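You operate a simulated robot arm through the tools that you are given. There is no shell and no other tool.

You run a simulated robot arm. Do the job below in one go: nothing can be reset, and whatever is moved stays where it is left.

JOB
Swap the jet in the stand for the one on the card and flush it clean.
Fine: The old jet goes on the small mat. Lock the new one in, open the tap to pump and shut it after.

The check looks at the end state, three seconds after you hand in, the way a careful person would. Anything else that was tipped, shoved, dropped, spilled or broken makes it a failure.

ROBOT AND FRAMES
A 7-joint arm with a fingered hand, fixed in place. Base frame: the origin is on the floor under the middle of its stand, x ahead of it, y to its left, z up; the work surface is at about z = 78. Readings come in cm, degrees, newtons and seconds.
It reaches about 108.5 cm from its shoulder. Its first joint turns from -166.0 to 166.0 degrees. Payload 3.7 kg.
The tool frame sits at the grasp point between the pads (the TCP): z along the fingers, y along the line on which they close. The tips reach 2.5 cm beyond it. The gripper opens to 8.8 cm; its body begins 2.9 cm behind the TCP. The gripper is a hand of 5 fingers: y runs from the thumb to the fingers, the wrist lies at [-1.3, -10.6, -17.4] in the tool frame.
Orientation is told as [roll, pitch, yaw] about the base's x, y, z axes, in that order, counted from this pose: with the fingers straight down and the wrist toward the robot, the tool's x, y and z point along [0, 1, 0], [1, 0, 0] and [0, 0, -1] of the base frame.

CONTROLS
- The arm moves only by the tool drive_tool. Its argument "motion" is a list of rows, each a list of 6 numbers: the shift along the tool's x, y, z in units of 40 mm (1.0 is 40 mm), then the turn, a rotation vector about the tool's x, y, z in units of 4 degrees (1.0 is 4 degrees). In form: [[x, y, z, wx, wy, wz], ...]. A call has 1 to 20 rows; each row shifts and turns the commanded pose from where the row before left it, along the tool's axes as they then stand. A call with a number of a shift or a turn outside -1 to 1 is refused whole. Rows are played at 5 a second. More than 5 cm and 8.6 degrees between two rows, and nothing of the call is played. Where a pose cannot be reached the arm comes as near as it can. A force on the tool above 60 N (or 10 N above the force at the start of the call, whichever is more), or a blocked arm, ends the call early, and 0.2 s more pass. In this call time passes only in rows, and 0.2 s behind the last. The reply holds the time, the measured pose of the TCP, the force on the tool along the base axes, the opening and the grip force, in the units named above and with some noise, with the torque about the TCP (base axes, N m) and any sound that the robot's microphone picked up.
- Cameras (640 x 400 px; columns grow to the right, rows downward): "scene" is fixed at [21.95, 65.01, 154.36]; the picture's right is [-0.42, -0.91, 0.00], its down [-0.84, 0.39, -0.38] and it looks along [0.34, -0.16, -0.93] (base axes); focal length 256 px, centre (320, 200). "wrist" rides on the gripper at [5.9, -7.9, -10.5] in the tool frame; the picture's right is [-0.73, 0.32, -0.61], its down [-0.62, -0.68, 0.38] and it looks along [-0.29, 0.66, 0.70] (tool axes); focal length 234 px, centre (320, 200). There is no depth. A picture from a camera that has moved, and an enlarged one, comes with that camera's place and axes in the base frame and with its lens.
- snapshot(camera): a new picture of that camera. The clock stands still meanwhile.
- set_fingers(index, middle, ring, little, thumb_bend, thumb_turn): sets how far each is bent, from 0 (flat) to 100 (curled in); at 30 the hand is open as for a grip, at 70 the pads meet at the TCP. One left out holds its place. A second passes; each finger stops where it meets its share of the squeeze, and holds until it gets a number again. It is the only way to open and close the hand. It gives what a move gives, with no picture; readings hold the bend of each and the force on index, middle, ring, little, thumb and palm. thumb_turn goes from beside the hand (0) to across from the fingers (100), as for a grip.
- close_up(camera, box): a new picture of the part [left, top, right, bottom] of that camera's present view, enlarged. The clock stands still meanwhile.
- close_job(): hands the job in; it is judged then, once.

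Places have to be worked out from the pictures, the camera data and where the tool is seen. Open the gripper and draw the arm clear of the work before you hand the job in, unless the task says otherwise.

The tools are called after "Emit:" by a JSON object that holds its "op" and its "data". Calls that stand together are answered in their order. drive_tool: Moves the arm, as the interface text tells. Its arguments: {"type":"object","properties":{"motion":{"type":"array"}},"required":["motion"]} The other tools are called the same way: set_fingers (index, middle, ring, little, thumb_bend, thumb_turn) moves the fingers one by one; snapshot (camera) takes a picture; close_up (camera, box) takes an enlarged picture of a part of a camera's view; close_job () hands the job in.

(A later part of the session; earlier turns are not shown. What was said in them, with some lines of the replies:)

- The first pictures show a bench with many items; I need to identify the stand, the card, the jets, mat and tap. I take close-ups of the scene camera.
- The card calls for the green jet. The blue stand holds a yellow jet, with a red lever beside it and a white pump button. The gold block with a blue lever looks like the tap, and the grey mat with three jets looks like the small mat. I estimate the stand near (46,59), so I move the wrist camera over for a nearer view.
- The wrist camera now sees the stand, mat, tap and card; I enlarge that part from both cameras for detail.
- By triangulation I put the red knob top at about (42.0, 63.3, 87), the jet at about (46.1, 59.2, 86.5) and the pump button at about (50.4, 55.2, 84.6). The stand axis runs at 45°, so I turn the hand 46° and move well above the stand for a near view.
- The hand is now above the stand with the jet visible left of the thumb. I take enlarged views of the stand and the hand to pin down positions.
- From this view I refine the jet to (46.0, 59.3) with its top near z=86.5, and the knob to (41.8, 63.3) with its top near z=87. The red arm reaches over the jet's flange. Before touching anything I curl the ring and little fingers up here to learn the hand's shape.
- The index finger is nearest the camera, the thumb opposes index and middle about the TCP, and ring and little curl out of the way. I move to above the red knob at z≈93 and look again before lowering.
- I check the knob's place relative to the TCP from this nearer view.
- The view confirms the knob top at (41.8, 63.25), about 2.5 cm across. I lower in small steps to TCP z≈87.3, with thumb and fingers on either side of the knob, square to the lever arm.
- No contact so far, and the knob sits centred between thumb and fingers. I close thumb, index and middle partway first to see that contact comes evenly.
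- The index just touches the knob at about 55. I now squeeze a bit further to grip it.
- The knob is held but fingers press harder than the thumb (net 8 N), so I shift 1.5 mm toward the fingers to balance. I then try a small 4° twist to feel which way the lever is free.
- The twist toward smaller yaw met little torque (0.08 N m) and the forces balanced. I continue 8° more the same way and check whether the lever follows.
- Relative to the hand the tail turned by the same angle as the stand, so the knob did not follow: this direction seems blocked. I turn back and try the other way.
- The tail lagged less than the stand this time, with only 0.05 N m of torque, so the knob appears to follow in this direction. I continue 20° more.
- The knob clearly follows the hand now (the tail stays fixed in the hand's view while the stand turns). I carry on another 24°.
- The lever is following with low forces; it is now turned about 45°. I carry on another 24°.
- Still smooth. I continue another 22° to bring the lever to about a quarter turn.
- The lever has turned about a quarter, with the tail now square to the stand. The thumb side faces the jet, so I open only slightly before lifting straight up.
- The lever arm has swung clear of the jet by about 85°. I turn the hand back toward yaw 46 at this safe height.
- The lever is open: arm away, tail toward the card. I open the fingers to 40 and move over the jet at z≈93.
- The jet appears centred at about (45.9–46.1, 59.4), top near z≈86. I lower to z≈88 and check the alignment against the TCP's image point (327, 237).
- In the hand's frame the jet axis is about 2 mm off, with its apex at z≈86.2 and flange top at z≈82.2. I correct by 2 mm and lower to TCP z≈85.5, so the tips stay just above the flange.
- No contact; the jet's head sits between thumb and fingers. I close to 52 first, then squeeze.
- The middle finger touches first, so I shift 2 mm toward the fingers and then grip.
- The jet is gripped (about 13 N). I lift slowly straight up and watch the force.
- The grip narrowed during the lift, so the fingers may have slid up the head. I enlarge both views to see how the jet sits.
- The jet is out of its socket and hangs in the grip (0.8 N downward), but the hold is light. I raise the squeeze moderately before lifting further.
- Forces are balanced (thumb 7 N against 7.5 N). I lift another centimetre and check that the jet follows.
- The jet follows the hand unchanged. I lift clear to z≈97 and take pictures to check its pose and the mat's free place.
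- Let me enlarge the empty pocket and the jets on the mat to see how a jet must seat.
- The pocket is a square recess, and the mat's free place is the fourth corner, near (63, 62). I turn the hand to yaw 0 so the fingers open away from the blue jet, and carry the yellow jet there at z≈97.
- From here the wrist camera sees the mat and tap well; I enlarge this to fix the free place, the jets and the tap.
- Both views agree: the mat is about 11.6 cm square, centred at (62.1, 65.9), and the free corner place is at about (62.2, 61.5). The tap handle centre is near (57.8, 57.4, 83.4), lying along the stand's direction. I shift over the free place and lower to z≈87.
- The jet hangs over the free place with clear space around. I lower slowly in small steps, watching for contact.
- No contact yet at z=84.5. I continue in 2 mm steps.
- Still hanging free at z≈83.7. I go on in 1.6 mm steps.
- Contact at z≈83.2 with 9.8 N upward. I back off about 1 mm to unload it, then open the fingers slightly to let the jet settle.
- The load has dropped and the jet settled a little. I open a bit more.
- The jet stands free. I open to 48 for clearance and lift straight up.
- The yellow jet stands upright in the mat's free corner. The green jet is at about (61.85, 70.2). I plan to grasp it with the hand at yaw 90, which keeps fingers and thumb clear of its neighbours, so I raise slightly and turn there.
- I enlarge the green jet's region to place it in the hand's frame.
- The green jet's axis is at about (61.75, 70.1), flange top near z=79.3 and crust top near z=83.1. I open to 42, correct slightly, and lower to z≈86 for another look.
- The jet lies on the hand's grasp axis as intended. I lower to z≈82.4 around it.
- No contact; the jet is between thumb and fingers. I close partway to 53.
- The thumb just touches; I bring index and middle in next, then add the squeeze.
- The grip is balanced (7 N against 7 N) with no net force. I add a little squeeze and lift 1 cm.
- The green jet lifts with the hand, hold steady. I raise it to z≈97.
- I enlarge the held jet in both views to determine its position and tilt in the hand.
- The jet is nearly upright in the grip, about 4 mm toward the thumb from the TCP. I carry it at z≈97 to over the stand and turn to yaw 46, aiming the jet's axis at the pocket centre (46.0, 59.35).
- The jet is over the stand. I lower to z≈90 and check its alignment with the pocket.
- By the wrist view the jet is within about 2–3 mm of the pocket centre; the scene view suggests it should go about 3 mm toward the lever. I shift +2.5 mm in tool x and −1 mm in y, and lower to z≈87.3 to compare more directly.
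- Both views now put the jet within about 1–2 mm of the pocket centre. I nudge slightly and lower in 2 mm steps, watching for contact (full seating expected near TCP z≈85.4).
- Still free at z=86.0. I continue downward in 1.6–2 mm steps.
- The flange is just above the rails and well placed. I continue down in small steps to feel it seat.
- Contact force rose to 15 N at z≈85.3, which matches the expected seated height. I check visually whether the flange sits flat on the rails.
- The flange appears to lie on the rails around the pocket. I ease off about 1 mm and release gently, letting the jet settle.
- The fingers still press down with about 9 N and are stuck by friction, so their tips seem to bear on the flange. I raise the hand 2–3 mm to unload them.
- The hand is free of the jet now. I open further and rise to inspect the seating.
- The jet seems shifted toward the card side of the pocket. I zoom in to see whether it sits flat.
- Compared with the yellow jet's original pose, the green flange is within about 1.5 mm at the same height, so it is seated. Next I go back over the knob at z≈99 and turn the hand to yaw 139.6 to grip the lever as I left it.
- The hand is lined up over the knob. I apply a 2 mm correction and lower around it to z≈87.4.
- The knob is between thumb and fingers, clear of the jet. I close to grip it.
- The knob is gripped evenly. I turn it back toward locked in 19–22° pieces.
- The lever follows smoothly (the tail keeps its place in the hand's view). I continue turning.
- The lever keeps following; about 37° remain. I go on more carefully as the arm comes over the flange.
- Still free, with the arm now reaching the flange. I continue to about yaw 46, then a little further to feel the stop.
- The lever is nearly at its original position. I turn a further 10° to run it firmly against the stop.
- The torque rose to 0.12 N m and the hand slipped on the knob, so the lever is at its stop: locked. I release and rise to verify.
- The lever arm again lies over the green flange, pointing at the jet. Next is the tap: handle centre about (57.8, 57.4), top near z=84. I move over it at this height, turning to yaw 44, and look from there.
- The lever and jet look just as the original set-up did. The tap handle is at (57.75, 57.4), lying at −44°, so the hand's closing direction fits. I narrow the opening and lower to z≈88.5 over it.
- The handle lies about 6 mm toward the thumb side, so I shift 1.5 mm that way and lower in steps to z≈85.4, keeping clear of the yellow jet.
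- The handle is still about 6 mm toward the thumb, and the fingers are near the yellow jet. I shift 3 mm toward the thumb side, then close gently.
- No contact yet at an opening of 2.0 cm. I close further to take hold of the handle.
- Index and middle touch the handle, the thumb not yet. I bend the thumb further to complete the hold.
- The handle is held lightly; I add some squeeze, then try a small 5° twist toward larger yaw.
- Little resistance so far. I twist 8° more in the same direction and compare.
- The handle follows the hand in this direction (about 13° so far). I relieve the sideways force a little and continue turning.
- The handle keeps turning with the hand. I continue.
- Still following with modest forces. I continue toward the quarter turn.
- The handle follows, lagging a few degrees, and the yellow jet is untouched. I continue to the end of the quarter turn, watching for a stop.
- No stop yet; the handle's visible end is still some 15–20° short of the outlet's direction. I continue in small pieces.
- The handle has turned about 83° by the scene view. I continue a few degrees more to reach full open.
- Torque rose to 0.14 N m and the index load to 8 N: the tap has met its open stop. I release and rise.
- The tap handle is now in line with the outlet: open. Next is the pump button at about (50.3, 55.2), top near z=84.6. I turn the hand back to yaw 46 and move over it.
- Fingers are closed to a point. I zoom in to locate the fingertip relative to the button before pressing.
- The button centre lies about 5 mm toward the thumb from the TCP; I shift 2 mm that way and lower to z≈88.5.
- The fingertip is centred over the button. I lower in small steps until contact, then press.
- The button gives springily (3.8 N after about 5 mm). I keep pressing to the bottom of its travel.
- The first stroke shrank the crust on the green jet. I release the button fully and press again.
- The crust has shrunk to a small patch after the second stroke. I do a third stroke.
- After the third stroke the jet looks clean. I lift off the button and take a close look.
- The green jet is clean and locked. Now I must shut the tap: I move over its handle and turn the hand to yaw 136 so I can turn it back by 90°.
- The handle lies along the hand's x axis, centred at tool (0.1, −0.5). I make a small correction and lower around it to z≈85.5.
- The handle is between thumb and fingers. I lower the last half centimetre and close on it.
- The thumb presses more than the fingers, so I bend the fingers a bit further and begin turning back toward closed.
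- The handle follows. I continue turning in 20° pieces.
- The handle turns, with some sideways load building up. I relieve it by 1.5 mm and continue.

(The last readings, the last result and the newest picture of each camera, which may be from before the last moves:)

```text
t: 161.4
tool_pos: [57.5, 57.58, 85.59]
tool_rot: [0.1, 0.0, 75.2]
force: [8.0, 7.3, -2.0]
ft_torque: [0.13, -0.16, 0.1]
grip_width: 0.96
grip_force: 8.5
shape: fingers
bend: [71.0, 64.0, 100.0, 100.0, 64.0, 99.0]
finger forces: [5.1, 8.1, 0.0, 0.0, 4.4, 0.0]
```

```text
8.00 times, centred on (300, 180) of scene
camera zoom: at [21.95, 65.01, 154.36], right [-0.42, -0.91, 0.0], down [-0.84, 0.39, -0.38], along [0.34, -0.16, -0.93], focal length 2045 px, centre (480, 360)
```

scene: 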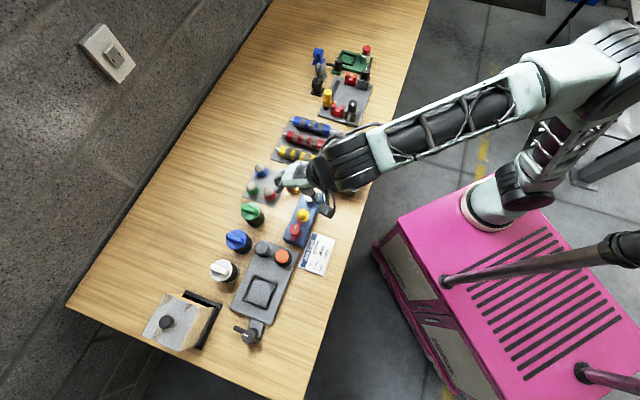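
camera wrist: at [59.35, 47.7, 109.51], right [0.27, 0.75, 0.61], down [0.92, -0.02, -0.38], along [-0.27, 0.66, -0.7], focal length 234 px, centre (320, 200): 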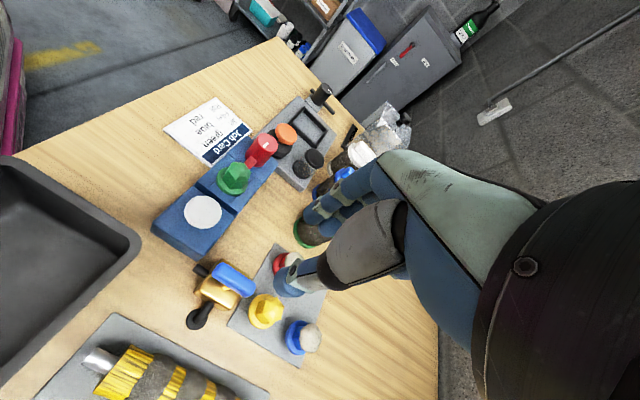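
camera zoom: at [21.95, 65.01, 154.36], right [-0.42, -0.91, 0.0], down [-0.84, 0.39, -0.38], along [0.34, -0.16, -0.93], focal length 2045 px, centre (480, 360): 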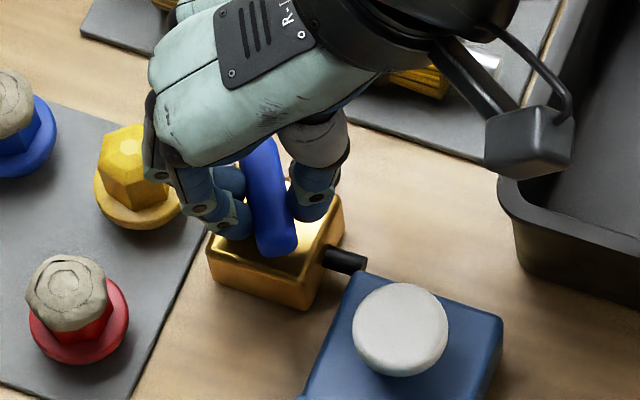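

I relieve the sideways load again (about 2.5 mm) and keep turning; roughly 35° remain.

Emit:
{"op": "drive_tool", "data": {"motion": [[-0.033, 0.052, 0, 0, 0, 0.5], [0, 0, 0, 0, 0, 0.7], [0, 0, 0, 0, 0, 0.7], [0, 0, 0, 0, 0, 0.7]]}}

Emit:
{"op": "drive_tool", "data": {"motion": [[-0.01, 0.02, 0, 0, 0, 0.7], [0, 0, 0, 0, 0, 0.7], [0, 0, 0, 0, 0, 0.7], [0, 0, 0, 0, 0, 0.7]]}}

Emit:
{"op": "close_up", "data": {"camera": "wrist", "box": [220, 160, 400, 320]}}

Emit:
{"op": "close_up", "data": {"camera": "scene", "box": [270, 155, 330, 205]}}

```text
t: 162.4
tool_pos: [57.77, 57.74, 85.44]
tool_rot: [-0.1, -0.1, 64.6]
force: [6.0, 3.2, -0.3]
ft_torque: [0.02, -0.08, 0.04]
grip_width: 0.94
grip_force: 8.4
shape: fingers
bend: [71.0, 72.0, 100.0, 100.0, 64.0, 98.0]
finger forces: [4.3, 6.6, 0.0, 0.1, 5.6, 0.0]
```

```text
t: 163.4
tool_pos: [57.95, 57.71, 85.49]
tool_rot: [0.0, 0.0, 53.5]
force: [5.9, 1.2, -1.4]
ft_torque: [0.03, -0.13, 0.05]
grip_width: 0.98
grip_force: 8.2
shape: fingers
bend: [71.0, 72.0, 100.0, 100.0, 64.0, 98.0]
finger forces: [4.1, 6.3, 0.1, 0.0, 6.1, 0.1]
```

```text
2.50 times, centred on (310, 240) of wrist
camera zoom: at [48.45, 54.92, 95.98], right [0.78, -0.17, 0.61], down [0.1, -0.92, -0.38], along [0.62, 0.36, -0.7], focal length 585 px, centre (345, 100)
```

zoom: 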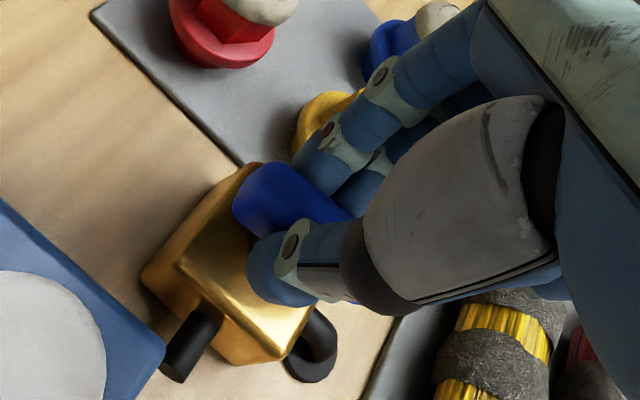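

```text
8.00 times, centred on (300, 180) of scene
camera zoom: at [21.95, 65.01, 154.36], right [-0.42, -0.91, 0.0], down [-0.84, 0.39, -0.38], along [0.34, -0.16, -0.93], focal length 2045 px, centre (480, 360)
```

zoom: 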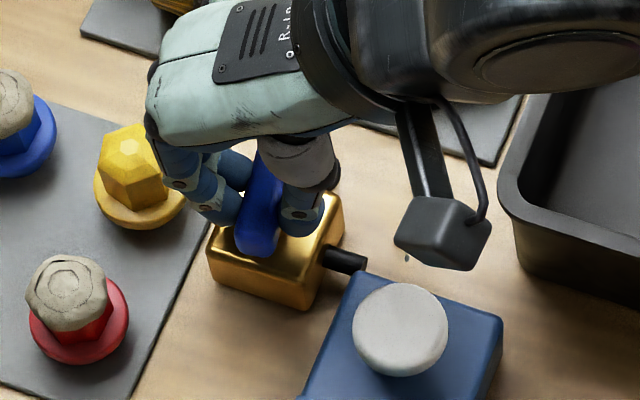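

The handle's lower end still has about 12° to go to its original place. I continue in smaller pieces toward the closed stop.

Emit:
{"op": "drive_tool", "data": {"motion": [[-0.02, 0.01, 0, 0, 0, 0.6], [0, 0, 0, 0, 0, 0.6], [0, 0, 0, 0, 0, 0.6]]}}

Emit:
{"op": "drive_tool", "data": {"motion": [[0, 0, 0, 0, 0, 0.6], [0, 0, 0, 0, 0, 0.6]]}}

Emit:
{"op": "close_up", "data": {"camera": "wrist", "box": [220, 160, 400, 320]}}

Emit:
{"op": "close_up", "data": {"camera": "scene", "box": [270, 155, 330, 205]}}

```text
t: 164.2
tool_pos: [57.9, 57.79, 85.62]
tool_rot: [0.0, 0.0, 46.4]
force: [5.9, 2.7, -0.3]
ft_torque: [0.05, -0.06, 0.09]
grip_width: 0.94
grip_force: 8.1
shape: fingers
bend: [71.0, 72.0, 100.0, 100.0, 64.0, 98.0]
finger forces: [4.7, 6.3, 0.0, 0.0, 5.2, 0.0]
```

```text
t: 164.8
tool_pos: [58.09, 57.77, 85.49]
tool_rot: [0.0, 0.0, 41.6]
force: [3.6, 2.6, -2.0]
ft_torque: [0.01, -0.06, 0.09]
grip_width: 0.93
grip_force: 8.5
shape: fingers
bend: [71.0, 65.0, 100.0, 100.0, 64.0, 98.0]
finger forces: [3.7, 7.4, 0.1, 0.0, 6.4, 0.0]
```

```text
2.50 times, centred on (310, 240) of wrist
camera zoom: at [48.16, 56.89, 96.0], right [0.72, -0.33, 0.61], down [-0.1, -0.92, -0.38], along [0.68, 0.22, -0.7], focal length 585 px, centre (345, 100)
```

zoom: 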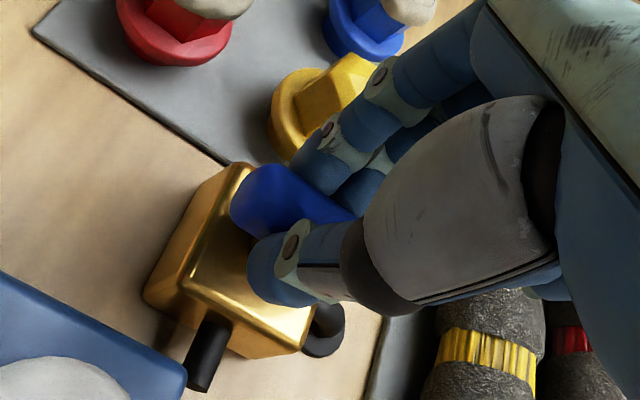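

```text
8.00 times, centred on (300, 180) of scene
camera zoom: at [21.95, 65.01, 154.36], right [-0.42, -0.91, 0.0], down [-0.84, 0.39, -0.38], along [0.34, -0.16, -0.93], focal length 2045 px, centre (480, 360)
```

zoom: 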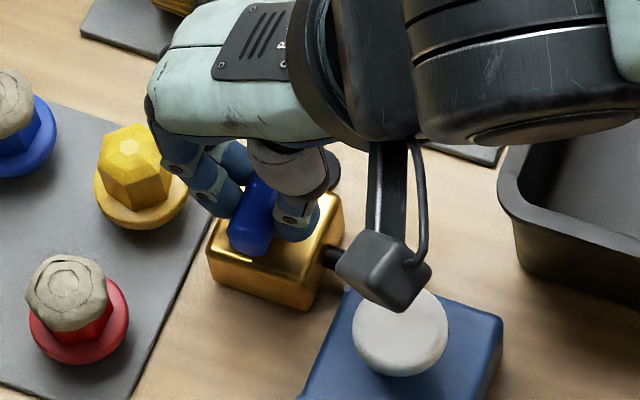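

The handle is nearly back; torque is still low (0.09 N m). I go on until the stop is felt.

Emit:
{"op": "drive_tool", "data": {"motion": [[0, 0, 0, 0, 0, 0.6], [0, 0, 0, 0, 0, 0.6]]}}

Emit:
{"op": "drive_tool", "data": {"motion": [[0, 0, 0, 0, 0, 0.6], [0, 0, 0, 0, 0, 0.6]]}}

Emit:
{"op": "close_up", "data": {"camera": "wrist", "box": [220, 160, 400, 320]}}

Emit:
{"op": "close_up", "data": {"camera": "scene", "box": [270, 155, 330, 205]}}

```text
t: 165.4
tool_pos: [58.06, 57.76, 85.51]
tool_rot: [-0.1, 0.0, 36.9]
force: [3.3, 3.2, -3.0]
ft_torque: [0.04, -0.01, 0.15]
grip_width: 0.94
grip_force: 8.8
shape: fingers
bend: [71.0, 64.0, 100.0, 100.0, 64.0, 99.0]
finger forces: [3.3, 8.1, 0.0, 0.1, 6.4, 0.1]
```

```text
t: 166.0
tool_pos: [57.85, 57.78, 85.54]
tool_rot: [0.1, 0.0, 31.9]
force: [4.2, 5.9, -3.2]
ft_torque: [0.09, -0.09, 0.15]
grip_width: 0.95
grip_force: 9.6
shape: fingers
bend: [71.0, 63.0, 100.0, 100.0, 64.0, 99.0]
finger forces: [3.5, 9.8, 0.0, 0.1, 6.1, 0.0]
```

```text
2.50 times, centred on (310, 240) of wrist
camera zoom: at [48.1, 58.55, 96.04], right [0.66, -0.45, 0.61], down [-0.25, -0.89, -0.38], along [0.71, 0.1, -0.7], focal length 585 px, centre (345, 100)
```

zoom: 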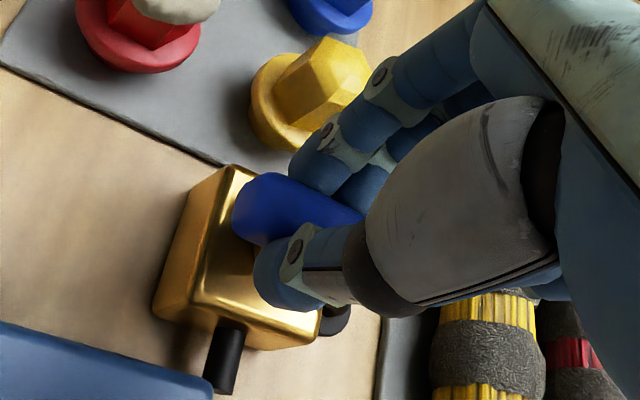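

```text
8.00 times, centred on (300, 180) of scene
camera zoom: at [21.95, 65.01, 154.36], right [-0.42, -0.91, 0.0], down [-0.84, 0.39, -0.38], along [0.34, -0.16, -0.93], focal length 2045 px, centre (480, 360)
```

zoom: 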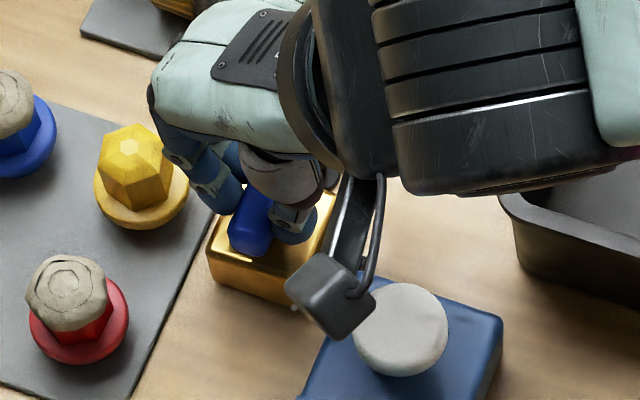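

Torque reached 0.15 N m and the handle no longer moves: the tap is at its closed stop, as at the start. I release with a small opening and rise.

Emit:
{"op": "set_fingers", "data": {"index": 56, "middle": 56, "thumb_bend": 54}}

Emit:
{"op": "drive_tool", "data": {"motion": [[0, 0, -0.2, 0, 0, 0], [0, 0, -0.4, 0, 0, 0], [0, 0, -0.6, 0, 0, 0], [0, 0, -0.8, 0, 0, 0], [0, 0, -0.8, 0, 0, 0], [0, 0, -0.8, 0, 0, 0]]}}

Emit:
{"op": "close_up", "data": {"camera": "wrist", "box": [120, 200, 320, 380]}}

Emit:
{"op": "close_up", "data": {"camera": "scene", "box": [265, 155, 335, 215]}}

```text
t: 167.0
tool_pos: [57.9, 57.69, 85.62]
tool_rot: [0.0, 0.0, 32.0]
force: [-0.6, 0.6, -0.8]
ft_torque: [-0.01, -0.01, -0.06]
grip_width: 2.98
grip_force: 0.1
shape: fingers
bend: [56.0, 56.0, 100.0, 100.0, 54.0, 98.0]
finger forces: [0.0, 0.0, 0.0, 0.0, 0.1, 0.0]
```

```text
t: 168.4
tool_pos: [57.97, 57.62, 99.89]
tool_rot: [0.0, 0.0, 31.9]
force: [0.0, -0.7, -0.5]
ft_torque: [0.01, 0.01, 0.02]
grip_width: 3.03
grip_force: 0.1
shape: fingers
bend: [56.0, 56.0, 100.0, 100.0, 54.0, 98.0]
finger forces: [0.0, 0.1, 0.1, 0.0, 0.0, 0.1]
```

```text
2.22 times, centred on (220, 290) of wrist
camera zoom: at [48.09, 58.46, 110.47], right [0.66, -0.44, 0.61], down [-0.25, -0.89, -0.38], along [0.71, 0.1, -0.7], focal length 520 px, centre (542, 0)
```

zoom: 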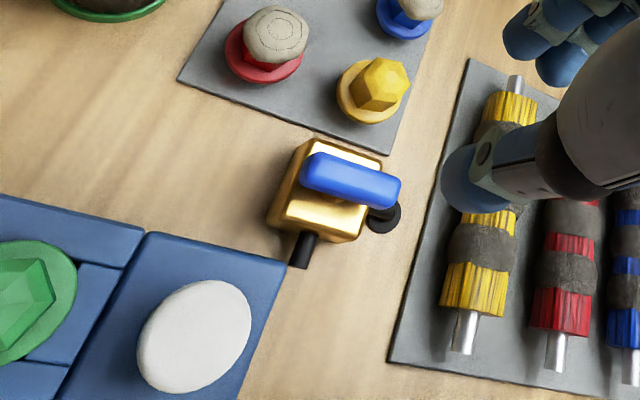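

```text
6.67 times, centred on (300, 185) of scene
camera zoom: at [21.95, 65.01, 154.36], right [-0.42, -0.91, 0.0], down [-0.84, 0.39, -0.38], along [0.34, -0.16, -0.93], focal length 1704 px, centre (453, 300)
```

zoom: 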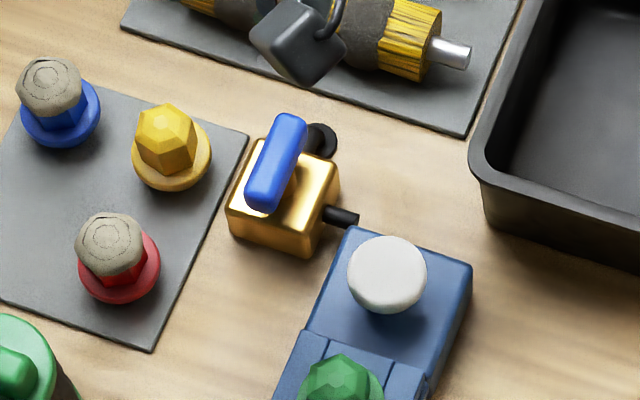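

The tap handle is back exactly in its original closed position and the yellow jet stands undisturbed. I raise the arm, open the hand and draw clear to the start region.

Emit:
{"op": "drive_tool", "data": {"motion": [[0, 0, -0.8, 0, 0, 0], [0, 0, -0.8, 0, 0, 0], [-0.3, -0.55, -0.5, 0, 0, 0], [-0.385, -0.683, -0.45, 0, 0, 0], [-0.385, -0.683, -0.45, 0, 0, 0], [-0.385, -0.683, -0.45, 0, 0, 0], [-0.385, -0.683, -0.45, 0, 0, 0], [-0.385, -0.683, -0.45, 0, 0, 0], [-0.385, -0.683, -0.3, 0, 0, 0], [-0.3, -0.6, 0, 0, 0, 0]]}}

Emit:
{"op": "set_fingers", "data": {"index": 30, "middle": 30, "ring": 30, "little": 30, "thumb_bend": 30}}

Emit:
{"op": "snapshot", "data": {"camera": "scene"}}

Emit:
{"op": "close_up", "data": {"camera": "scene", "box": [270, 180, 340, 250]}}

Emit:
{"op": "close_up", "data": {"camera": "scene", "box": [240, 150, 330, 240]}}

```text
t: 170.6
tool_pos: [46.19, 36.69, 118.51]
tool_rot: [0.0, 0.1, 32.0]
force: [1.0, -0.7, -0.1]
ft_torque: [0.02, 0.0, -0.02]
grip_width: 3.05
grip_force: 0.0
shape: fingers
bend: [56.0, 56.0, 100.0, 100.0, 54.0, 98.0]
finger forces: [0.0, 0.0, 0.0, 0.0, 0.0, 0.0]
```

```text
t: 171.6
tool_pos: [46.23, 36.72, 118.56]
tool_rot: [0.0, 0.0, 32.0]
force: [-1.1, -0.8, 0.3]
ft_torque: [0.05, -0.02, 0.02]
grip_width: 8.43
grip_force: 0.1
shape: fingers
bend: [30.0, 30.0, 30.0, 30.0, 30.0, 98.0]
finger forces: [0.0, 0.1, 0.0, 0.0, 0.0, 0.1]
```

```text
taken
```

scene: 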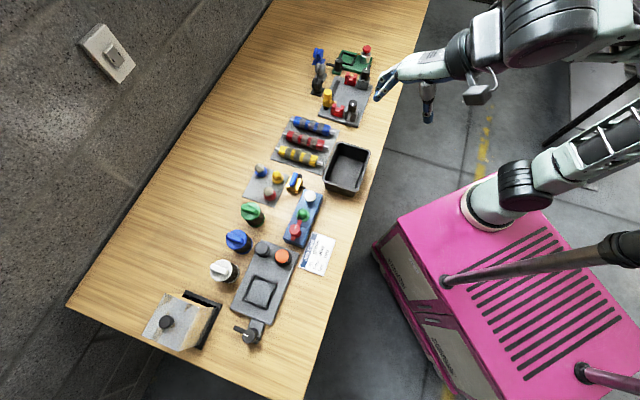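

```text
5.71 times, centred on (305, 215) of scene
camera zoom: at [21.95, 65.01, 154.36], right [-0.42, -0.91, 0.0], down [-0.84, 0.39, -0.38], along [0.34, -0.16, -0.93], focal length 1460 px, centre (406, 114)
```

zoom: 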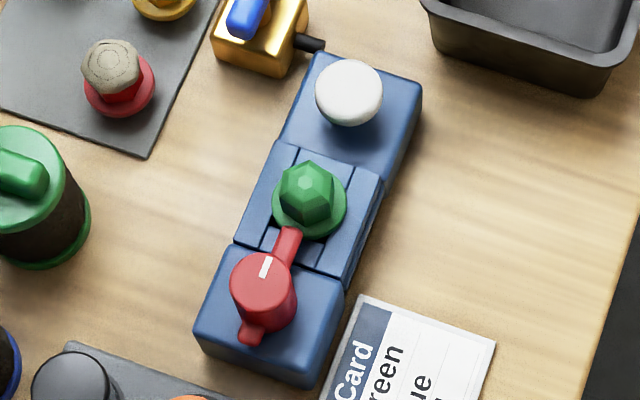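

```text
4.44 times, centred on (285, 195) of scene
camera zoom: at [21.95, 65.01, 154.36], right [-0.42, -0.91, 0.0], down [-0.84, 0.39, -0.38], along [0.34, -0.16, -0.93], focal length 1136 px, centre (476, 222)
```

zoom: 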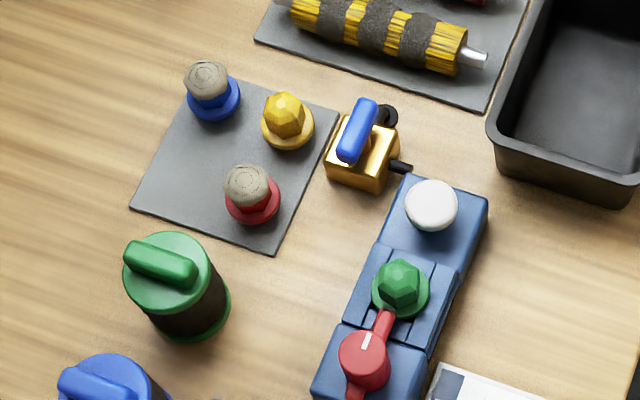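

The final pictures show the green jet clean and seated with the lever over its flange. The tap is closed as at the start, the pump button is up, and the yellow jet stands upright on the small mat. Nothing else has moved, the hand is open and the arm is clear, so I hand in.

Emit:
{"op": "close_job", "data": {}}

```text
The job is handed in.
```

The green jet named on the card is now in the stand, locked and flushed clean. I've handed the job in, but the check's result didn't come back to me.

- **Old jet:** the yellow jet stands upright on the small mat, in the corner that was free.
- **New jet:** the green jet sits within about 1.5 mm of where the yellow one was. I turned the red lever back over its flange until it hit the stop.
- **Flush:** I opened the tap fully and pumped the white button three times. The crust on the green jet shrank with each stroke and was gone after the third.
- **Tap:** it is shut again at its closed stop, with the handle where it was at the start.

In the last pictures nothing else on the bench looks moved, tipped or spilled. The hand is open and the arm is drawn back near where it started.
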